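You operate a simulated robot arm through the tools that you are given. There is no shell and no other tool. Be economical: measure what you need, move in short steps, check, and stop when the job is done.

Carry out the task below with a simulated robot arm. There is one attempt and no reset: what you move stays moved.

TASK
Fetch the tall billet from the top of the wooden bench and set it on the square plate there.
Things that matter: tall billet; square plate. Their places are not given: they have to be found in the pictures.

It is judged by the outcome, as a careful person would: the job done as asked, and still so three seconds after it is handed in. It fails if anything else is knocked over, pushed out of place, dropped, spilled or broken.

THE ROBOT
A 6-joint arm with a two-finger parallel gripper, fixed in place. Base frame: the origin is at the foot of the arm, x ahead of it, y to its left, z up; the work surface is at about z = 88. Lengths are in cm, angles in degrees, forces in N, time in s.
With the tool pointing down near the work surface it reaches from about 26 to 66 cm from the base axis. Its first joint turns from -66.0 to 66.0 degrees. Payload 2.9 kg.
Tool frame: the origin (TCP) lies between the finger pads and is the grasp point; the fingertips stand 3 cm ahead of it; z points along the fingers, y is the line along which they close. The gripper opens to 11 cm. The fingers are 2 cm wide and 1 cm thick; the gripper's body (4.8 by 11.2 cm) begins 5.5 cm behind the TCP.
Orientation is that of the tool frame in the base frame, as a unit quaternion [w, x, y, z]. With the fingers straight down and closing along the base's y, the tool's x points along the base's -x, its y along +y and its z along -z.

THE INTERFACE
- The arm moves only by the tool servo_tool. Its argument "deltas" is a list of rows, each a list of 6 numbers: the shift along the base's x, y, z in cm, then the turn, a rotation vector about the base's x, y, z in degrees. In form: [[x, y, z, wx, wy, wz], ...]. A call has 1 to 20 rows; each row is the pose to reach, as a shift and turn from the pose commanded when the call began. "claw" is the closure, from 0 (fully open) to 1 (shut), set as the call begins (left out, the last holds). A row lasts 0.2 s, in which the tool goes at most 5 cm and 8.6 degrees; a call with a longer step from one row to the next is refused whole, and so is a gripper value outside its range. A pose out of reach is approached as far as the arm can. The call stops where the force on the tool passes 40 N (or 10 N more than at its start, if that is more) or the arm is blocked; 0.2 s more then pass. The fingers move at their own pace (about 10.8 cm/s each) and stop on an object; they squeeze with about 30 N. The grip force told is the motor's: it shows also when the fingers shut on nothing. Time passes only in rows, and 0.2 s behind the last, so rows that repeat a pose let the fingers close. It gives the time, the measured TCP pose, the force on the tool (base axes), the opening and the grip force at its end, in the units of the frame above (readings bear some noise).
- Cameras (640 x 400 px; columns grow to the right, rows downward): "scene" is fixed at [9.2, 44.75, 138.7]; the picture's right is [-0.59, -0.81, 0.00], its down [-0.44, 0.32, -0.84] and it looks along [0.68, -0.49, -0.54] (base axes); focal length 328 px, centre (320, 200). "wrist" rides on the gripper at [-3.6, 0, -5.7] in the tool frame; the picture's right is [0.00, -1.00, 0.00], its down [0.97, 0.00, -0.24] and it looks along [0.24, 0.00, 0.97] (tool axes); focal length 218 px, centre (320, 200).
- snapshot(camera): a new picture of that camera. No time passes.
- measure_at(camera, pixels): for up to 12 pixels [column, row] of the newest picture of that camera ("zoom" is the newest enlarged one), the place [x, y, z] in the base frame of the surface seen there, good to about 0.2 cm. No time passes.
- inspect(camera, box): a new picture of the part [left, top, right, bottom] of that camera's present view, enlarged. No time passes.
- close_job(): hands the job in; it is judged then, once.

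Work in short steps. Measure before you move; look again where a grasp or a placing could have gone wrong, and mend it. You have 60 turns and 16 pictures in all, the two below and enlarged ones among them. Open the gripper and draw the arm clear of the work before you hand the job in, unless the task says otherwise; then end with one line.

The tools are called after "Call:" as a command line: name --pt "numbers of a row" for each row, then --argument value for the rest, lists and objects as JSON in quotes. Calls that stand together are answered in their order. servo_tool: Moves the arm, as the interface text tells. Its arguments: {"type":"object","properties":{"deltas":{"type":"array"},"claw":{"type":"number"}},"required":["deltas"]} The other tools are called the same way: snapshot (camera) takes a picture; measure_at (camera, pixels) gives the place of the surface under pixels of a picture; inspect (camera, box) takes an enlarged picture of a part of a camera's view; close_job () hands the job in.

At the start:

```text
t: 0.0
tcp_pos: [38.35, 28.09, 115.39]
ee_rot: [0.0, 0.0, 1.0, 0.0]
contact_force: [-1.4, 0.2, 0.5]
opening: 10.99
gripper_force: 0.1
```

scene: 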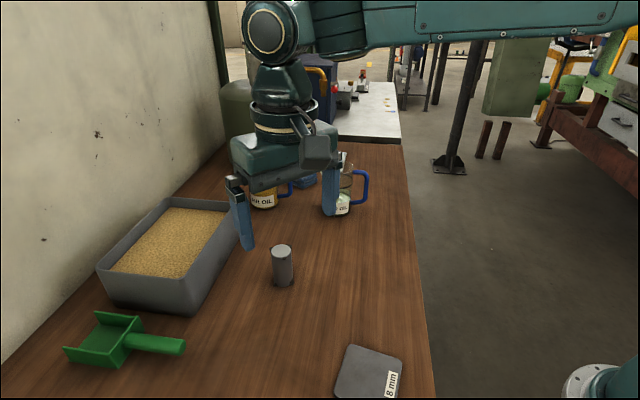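
wrist: 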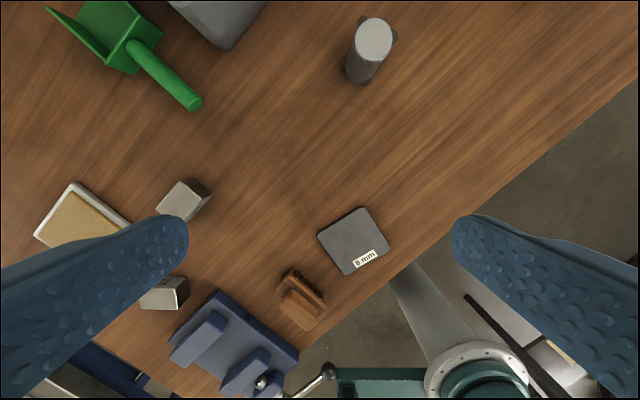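

The wrist view shows a tall cylinder near (370,50) and a square plate labelled "8 mm" near (353,240). I'll enlarge and measure both.

Call:
inspect --camera "scene" --box '[220, 220, 420, 400]'

Call:
inspect --camera "wrist" --box '[300, 0, 440, 100]'

Call:
measure_at --camera "wrist" --pixels '[[373, 36], [356, 38], [392, 38], [373, 20], [373, 58], [353, 240], [319, 239], [348, 274], [390, 248], [364, 208], [340, 60], [410, 60]]'

Call:
measure_at --camera "scene" --pixels '[[281, 250], [273, 250], [290, 250], [281, 245], [281, 256], [283, 280], [273, 282], [293, 280], [352, 348], [402, 358], [338, 395], [368, 370]]'

```text
2.22 times, centred on (320, 310) of scene
```

zoom: 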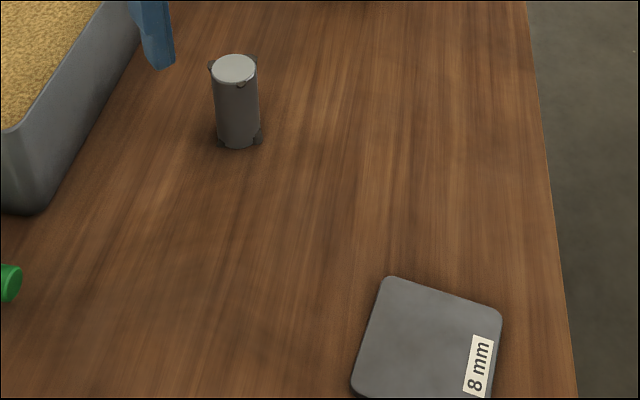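

```text
4.00 times, centred on (370, 50) of wrist
```

zoom: 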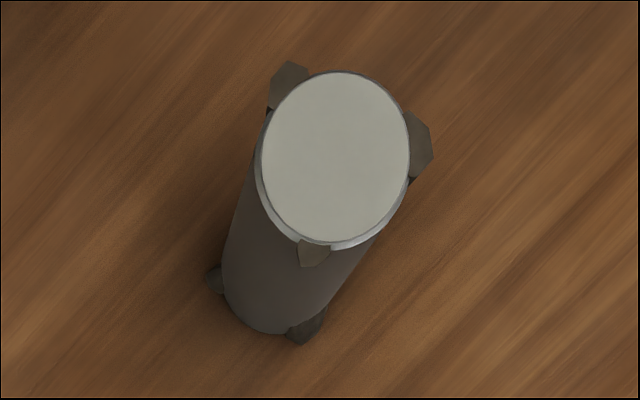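

```text
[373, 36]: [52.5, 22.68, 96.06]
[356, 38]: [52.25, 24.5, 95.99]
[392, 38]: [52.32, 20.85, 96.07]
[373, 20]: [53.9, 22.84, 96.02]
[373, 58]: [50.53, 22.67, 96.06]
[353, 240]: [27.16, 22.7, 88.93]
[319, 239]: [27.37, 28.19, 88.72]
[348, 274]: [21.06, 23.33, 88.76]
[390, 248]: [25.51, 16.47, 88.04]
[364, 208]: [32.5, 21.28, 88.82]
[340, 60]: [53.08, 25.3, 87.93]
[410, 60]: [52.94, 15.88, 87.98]
```

```text
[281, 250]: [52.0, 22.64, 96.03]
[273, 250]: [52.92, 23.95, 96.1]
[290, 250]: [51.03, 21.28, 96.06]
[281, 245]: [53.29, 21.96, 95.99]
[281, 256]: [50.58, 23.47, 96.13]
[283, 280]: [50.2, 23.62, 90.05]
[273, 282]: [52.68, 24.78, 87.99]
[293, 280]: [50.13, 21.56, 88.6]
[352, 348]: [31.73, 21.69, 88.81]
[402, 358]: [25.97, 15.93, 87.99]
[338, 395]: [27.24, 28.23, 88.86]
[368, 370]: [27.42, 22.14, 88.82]
```

The billet is a 4 cm cylinder, 8 cm tall, centred near (52.3, 22.7). It has small lugs around its top and bottom rims. The plate centre is near (26.7, 22.2) with its top at z 88.8. I'll move above the billet, turn to face a gap between lugs, and look again.

Call:
servo_tool --pt "3.5 -1.35 -1.8 0 0 -5" --pt "7 -2.7 -3.7 0 0 -10" --pt "10.5 -4.05 -5.5 0 0 -15" --pt "13.95 -5.4 -7.4 0 0 -20" --pt "13.95 -5.4 -7.4 0 0 -20" --claw 0

Call:
snapshot --camera "wrist"

```text
t: 1.2
tcp_pos: [52.27, 22.83, 107.83]
ee_rot: [0.0, 0.174, 0.985, 0.0]
contact_force: [0.3, -0.3, 0.1]
opening: 11.01
gripper_force: 0.1
```

```text
11 pictures are left
```

wrist: 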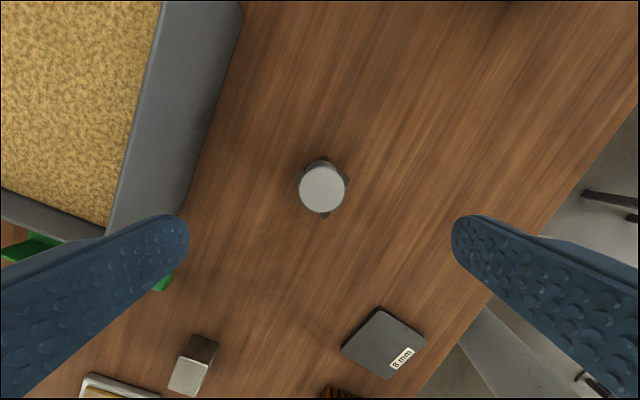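

The billet is at (323,189) and the bin edge is on the left. I'll enlarge the billet to see its lugs and measure the bin rim for finger clearance.

Call:
inspect --camera "wrist" --box '[275, 160, 371, 220]'

Call:
measure_at --camera "wrist" --pixels '[[323, 189], [304, 189], [341, 189], [323, 170], [323, 208], [180, 200], [210, 140], [130, 225], [230, 60]]'

```text
6.67 times, centred on (323, 190) of wrist
```

zoom: 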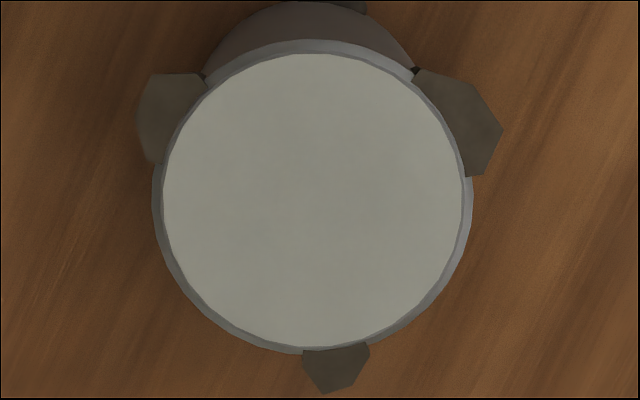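

```text
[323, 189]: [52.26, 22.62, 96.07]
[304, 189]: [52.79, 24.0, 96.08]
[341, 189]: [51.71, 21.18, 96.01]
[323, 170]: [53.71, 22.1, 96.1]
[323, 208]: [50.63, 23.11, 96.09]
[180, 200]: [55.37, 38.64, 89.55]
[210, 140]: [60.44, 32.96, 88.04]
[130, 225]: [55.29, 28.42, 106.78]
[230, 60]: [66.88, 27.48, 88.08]
```

The top lugs sit 30° off the closing line, both on the same side, so a grip shifted sideways should miss them. One close scene view will show how tall the bottom lugs are.

Call:
inspect --camera "scene" --box '[250, 235, 314, 295]'

```text
6.67 times, centred on (282, 265) of scene
```

zoom: 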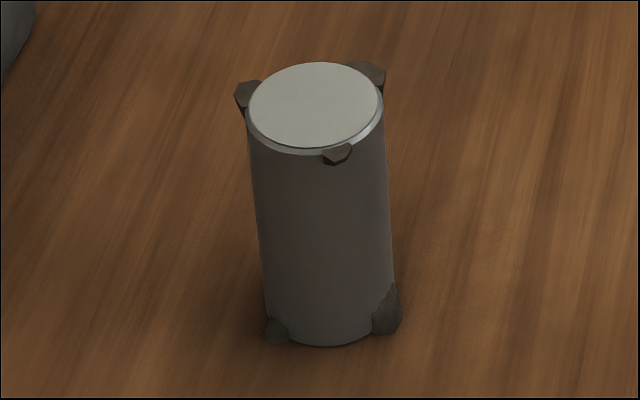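

Call:
measure_at --camera "zoom" --pixels '[[390, 290], [388, 310], [388, 330], [277, 320], [275, 340], [337, 160], [335, 152], [246, 90], [244, 106], [376, 80]]'

```text
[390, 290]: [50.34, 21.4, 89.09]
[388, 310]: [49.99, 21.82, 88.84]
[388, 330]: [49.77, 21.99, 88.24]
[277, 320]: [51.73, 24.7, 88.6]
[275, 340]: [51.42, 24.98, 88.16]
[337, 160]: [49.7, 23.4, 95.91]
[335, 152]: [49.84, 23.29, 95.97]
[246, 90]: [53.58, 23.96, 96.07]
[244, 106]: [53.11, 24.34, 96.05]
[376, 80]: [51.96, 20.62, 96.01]
```

The bottom lugs reach about z 89.3. I'll descend to z 93, offset 0.7 cm away from the top lugs, so the fingers clear both sets.

Call:
servo_tool --pt "-0.74 0.15 -3 0 0 0" --pt "-0.74 0.15 -6 0 0 0" --pt "-0.74 0.15 -9 0 0 0" --pt "-0.74 0.15 -11 0 0 0" --pt "-0.74 0.15 -13 0 0 0" --pt "-0.74 0.15 -15 0 0 0" --pt "-0.74 0.15 -15 0 0 0"

Call:
snapshot --camera "wrist"

```text
t: 2.8
tcp_pos: [51.65, 22.83, 93.29]
ee_rot: [0.001, 0.174, 0.985, 0.001]
contact_force: [0.2, 1.1, 0.3]
opening: 11.0
gripper_force: 0.1
```

```text
8 pictures are left
```

wrist: 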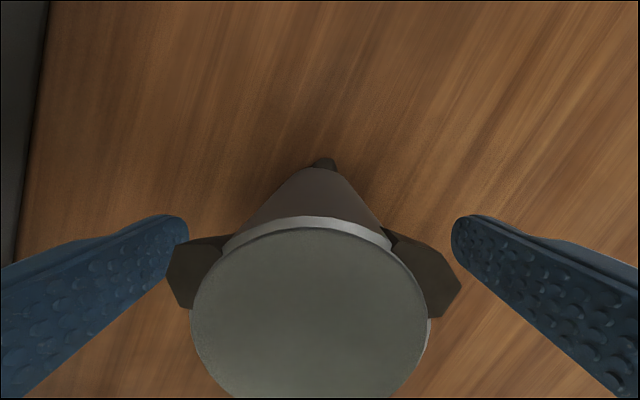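

The fingers straddle the billet. I'll measure the billet's top and lug corners here to check the lateral offset.

Call:
measure_at --camera "wrist" --pixels '[[312, 232], [312, 318], [312, 397], [195, 318], [425, 318], [188, 300], [440, 312], [180, 270], [455, 280], [200, 245], [270, 390], [360, 390]]'

```text
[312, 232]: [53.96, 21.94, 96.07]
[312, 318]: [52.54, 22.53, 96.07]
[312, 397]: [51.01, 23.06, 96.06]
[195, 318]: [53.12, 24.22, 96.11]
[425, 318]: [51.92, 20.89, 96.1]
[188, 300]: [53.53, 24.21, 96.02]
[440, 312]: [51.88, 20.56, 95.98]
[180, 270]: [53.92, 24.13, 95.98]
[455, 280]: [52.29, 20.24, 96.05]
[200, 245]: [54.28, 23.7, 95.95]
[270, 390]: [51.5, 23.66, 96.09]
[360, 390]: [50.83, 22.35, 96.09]
```

The billet centre checks out at (52.2, 22.6), and the right lug's inner edge is only about 0.35 cm off the centre line. I'll shift another 0.15 cm away and close.

Call:
servo_tool --pt "-0.14 0.05 0 0 0 0" --pt "-0.14 0.05 0 0 0 0"

Call:
servo_tool --pt "0 0 0 0 0 0" --pt "0 0 0 0 0 0" --pt "0 0 0 0 0 0" --pt "0 0 0 0 0 0" --pt "0 0 0 0 0 0" --claw 1

Call:
snapshot --camera "wrist"

```text
t: 3.4
tcp_pos: [51.49, 22.72, 93.25]
ee_rot: [0.0, 0.174, 0.985, 0.001]
contact_force: [0.5, 0.6, -0.2]
opening: 10.99
gripper_force: 0.1
```

```text
t: 4.6
tcp_pos: [51.43, 22.82, 93.23]
ee_rot: [0.0, 0.173, 0.985, 0.0]
contact_force: [0.0, 4.1, 0.8]
opening: 3.98
gripper_force: 29.8
```

```text
7 pictures are left
```

wrist: 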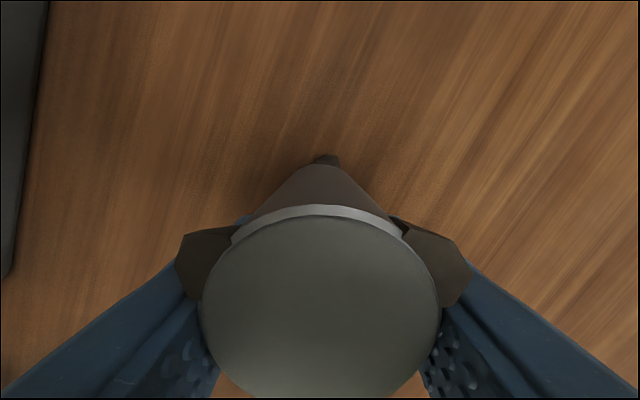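

The opening is 3.98 cm, which is the billet's diameter, so the grip is on the body and not the lugs. I'll lift gently and check.

Call:
servo_tool --pt "0 0 0.5 0 0 0" --pt "0 0 1 0 0 0" --pt "0 0 2 0 0 0" --pt "0 0 3 0 0 0" --pt "0 0 4 0 0 0" --pt "0 0 5 0 0 0" --pt "0 0 5 0 0 0"

Call:
snapshot --camera "wrist"

Call:
snapshot --camera "scene"

```text
t: 6.2
tcp_pos: [51.47, 22.9, 98.14]
ee_rot: [-0.001, 0.173, 0.985, 0.001]
contact_force: [0.7, 0.8, -8.0]
opening: 3.99
gripper_force: 30.1
```

```text
6 pictures are left
```

wrist: 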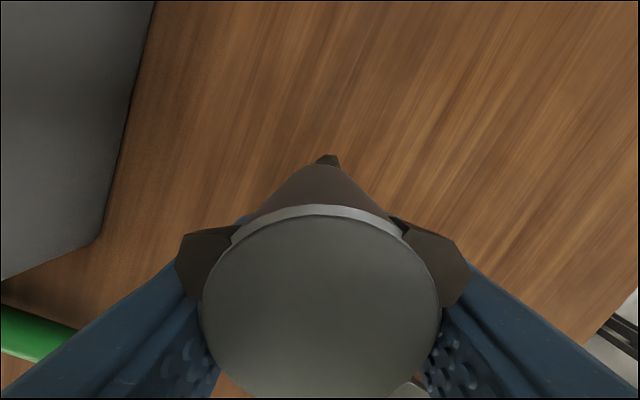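

```text
5 pictures are left
```

scene: 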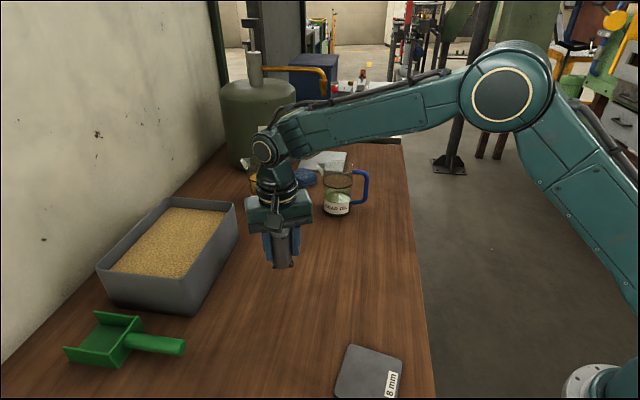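

The billet is held upright and hasn't slipped. I'll carry it at a raised height to above the plate centre (26.6, 22.25), which puts the TCP at about (25.85, 22.54).

Call:
servo_tool --pt "0 0 1 0 0 0" --pt "-1 0 2.5 0 0 0" --pt "-3 0 4 0 0 0" --pt "-5.5 -0.1 4 0 0 0" --pt "-8 -0.1 4 0 0 0" --pt "-10.5 -0.1 4 0 0 0" --pt "-13 -0.2 4 0 0 0" --pt "-15.5 -0.2 4 0 0 0" --pt "-18 -0.2 4 0 0 0" --pt "-20.5 -0.3 4 0 0 0" --pt "-22.5 -0.35 4 0 0 0" --pt "-24 -0.35 4 0 0 0" --pt "-25 -0.35 4 0 0 0" --pt "-25.57 -0.35 4 0 0 0" --pt "-25.57 -0.35 4 0 0 0" --pt "-25.57 -0.35 4 0 0 0"

Call:
snapshot --camera "scene"

Call:
snapshot --camera "wrist"

```text
t: 9.6
tcp_pos: [25.96, 22.51, 102.05]
ee_rot: [0.0, 0.174, 0.985, 0.0]
contact_force: [-0.3, 0.1, -8.1]
opening: 3.93
gripper_force: 30.0
```

```text
4 pictures are left
```

scene: 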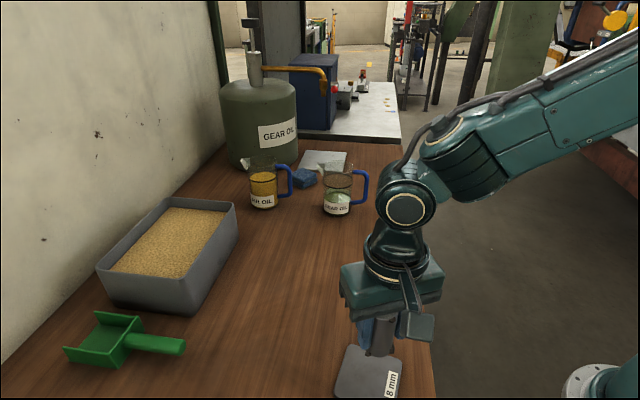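

```text
3 pictures are left
```

wrist: 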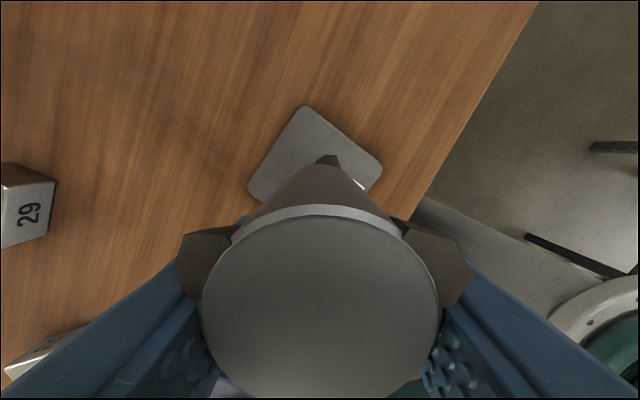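

The plate lies under the billet. I'll check its visible corners against the target, then lower to just above it.

Call:
measure_at --camera "wrist" --pixels '[[304, 110], [252, 186], [378, 168], [300, 150]]'

Call:
servo_tool --pt "0 0 -2 0 0 0" --pt "0 0 -4 0 0 0" --pt "0 0 -5.5 0 0 0" --pt "0 0 -6.5 0 0 0" --pt "0 0 -7 0 0 0" --pt "0 0 -7 0 0 0"

```text
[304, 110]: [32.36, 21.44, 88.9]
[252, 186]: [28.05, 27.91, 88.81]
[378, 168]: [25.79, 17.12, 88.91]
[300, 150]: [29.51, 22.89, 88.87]
```

```text
t: 11.0
tcp_pos: [25.81, 22.49, 95.02]
ee_rot: [0.0, 0.173, 0.985, 0.0]
contact_force: [0.7, -0.7, -7.3]
opening: 3.96
gripper_force: 30.1
```

Plate position confirmed. I'll lower in small steps until the billet touches.

Call:
servo_tool --pt "0 0 -0.3 0 0 0" --pt "0 0 -0.6 0 0 0" --pt "0 0 -0.75 0 0 0" --pt "0 0 -0.85 0 0 0" --pt "0 0 -0.9 0 0 0" --pt "0 0 -0.9 0 0 0"

```text
t: 12.4
tcp_pos: [25.76, 22.48, 94.19]
ee_rot: [0.0, 0.173, 0.985, 0.0]
contact_force: [0.1, 0.6, -7.8]
opening: 3.97
gripper_force: 30.3
```

Call:
servo_tool --pt "0 0 -0.06 0 0 0" --pt "0 0 -0.12 0 0 0" --pt "0 0 -0.18 0 0 0" --pt "0 0 -0.18 0 0 0"

```text
t: 13.4
tcp_pos: [25.78, 22.52, 93.98]
ee_rot: [0.0, 0.173, 0.985, 0.0]
contact_force: [-1.5, -0.3, -4.3]
opening: 3.98
gripper_force: 29.5
```

The load has dropped from 8 N to 4.3 N, so contact is starting. I'll lower a hair more.

Call:
servo_tool --pt "0 0 -0.04 0 0 0" --pt "0 0 -0.06 0 0 0" --pt "0 0 -0.06 0 0 0"

```text
t: 14.2
tcp_pos: [25.85, 22.6, 93.87]
ee_rot: [0.0, 0.174, 0.985, -0.001]
contact_force: [-5.7, -5.8, 19.4]
opening: 3.99
gripper_force: 30.3
```

It is fully seated and pressing a little. I'll ease back slightly, then open.

Call:
servo_tool --pt "0 0 0.04 0 0 0" --pt "0 0 0.04 0 0 0"

Call:
servo_tool --pt "0 0 0 0 0 0" --pt "0 0 0 0 0 0" --pt "0 0 0 0 0 0" --pt "0 0 0 0 0 0" --claw 0.15

Call:
snapshot --camera "wrist"

```text
t: 14.8
tcp_pos: [25.8, 22.5, 93.92]
ee_rot: [-0.001, 0.174, 0.985, 0.0]
contact_force: [-0.5, -0.3, -7.6]
opening: 4.0
gripper_force: 29.8
```

```text
t: 15.8
tcp_pos: [25.81, 22.65, 93.89]
ee_rot: [0.0, 0.173, 0.985, 0.0]
contact_force: [-0.7, -0.2, 0.0]
opening: 9.36
gripper_force: 0.1
```

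```text
2 pictures are left
```

wrist: 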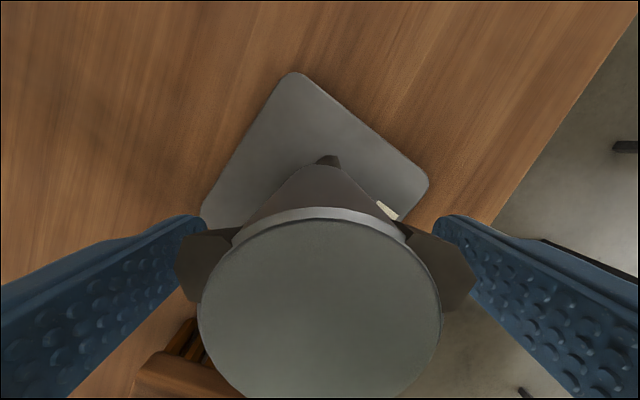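

The billet stands on the plate and both fingers are clear. I'll rise straight up, then back away in +x and check.

Call:
servo_tool --pt "0 0 1 0 0 0" --pt "0 0 3 0 0 0" --pt "0 0 6 0 0 0" --pt "0 0 9 0 0 0" --pt "0 0 12 0 0 0" --pt "0 0 15 0 0 0" --pt "3 0 17 0 0 0" --pt "7 0 17 0 0 0" --pt "11 0 17 0 0 0" --pt "15 0 17 0 0 0" --pt "15 0 17 0 0 0"

Call:
snapshot --camera "wrist"

Call:
inspect --camera "scene" --box '[240, 220, 440, 400]'

```text
t: 18.2
tcp_pos: [41.22, 22.64, 110.91]
ee_rot: [0.0, 0.174, 0.985, -0.001]
contact_force: [0.0, 0.2, -0.9]
opening: 9.35
gripper_force: 0.0
```

```text
1 pictures are left
```

wrist: 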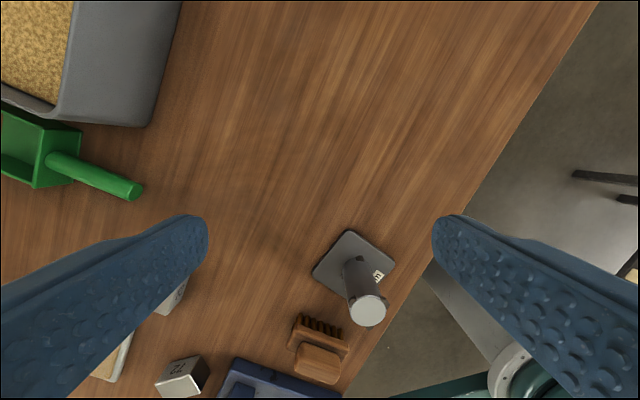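

```text
2.22 times, centred on (340, 310) of scene
```

zoom: 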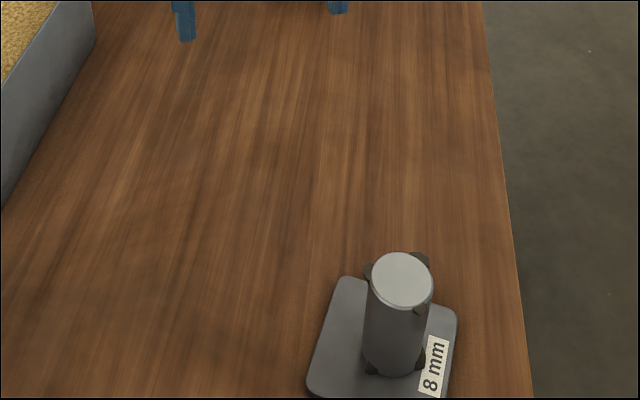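

The billet stands upright near the middle of the plate, and the plate hasn't moved. The arm is clear, so I'm handing in.

Call:
close_job

```text
The job is handed in.
```

The tall billet is standing upright near the middle of the square plate, the gripper is open and clear of it, and I saw nothing else disturbed.
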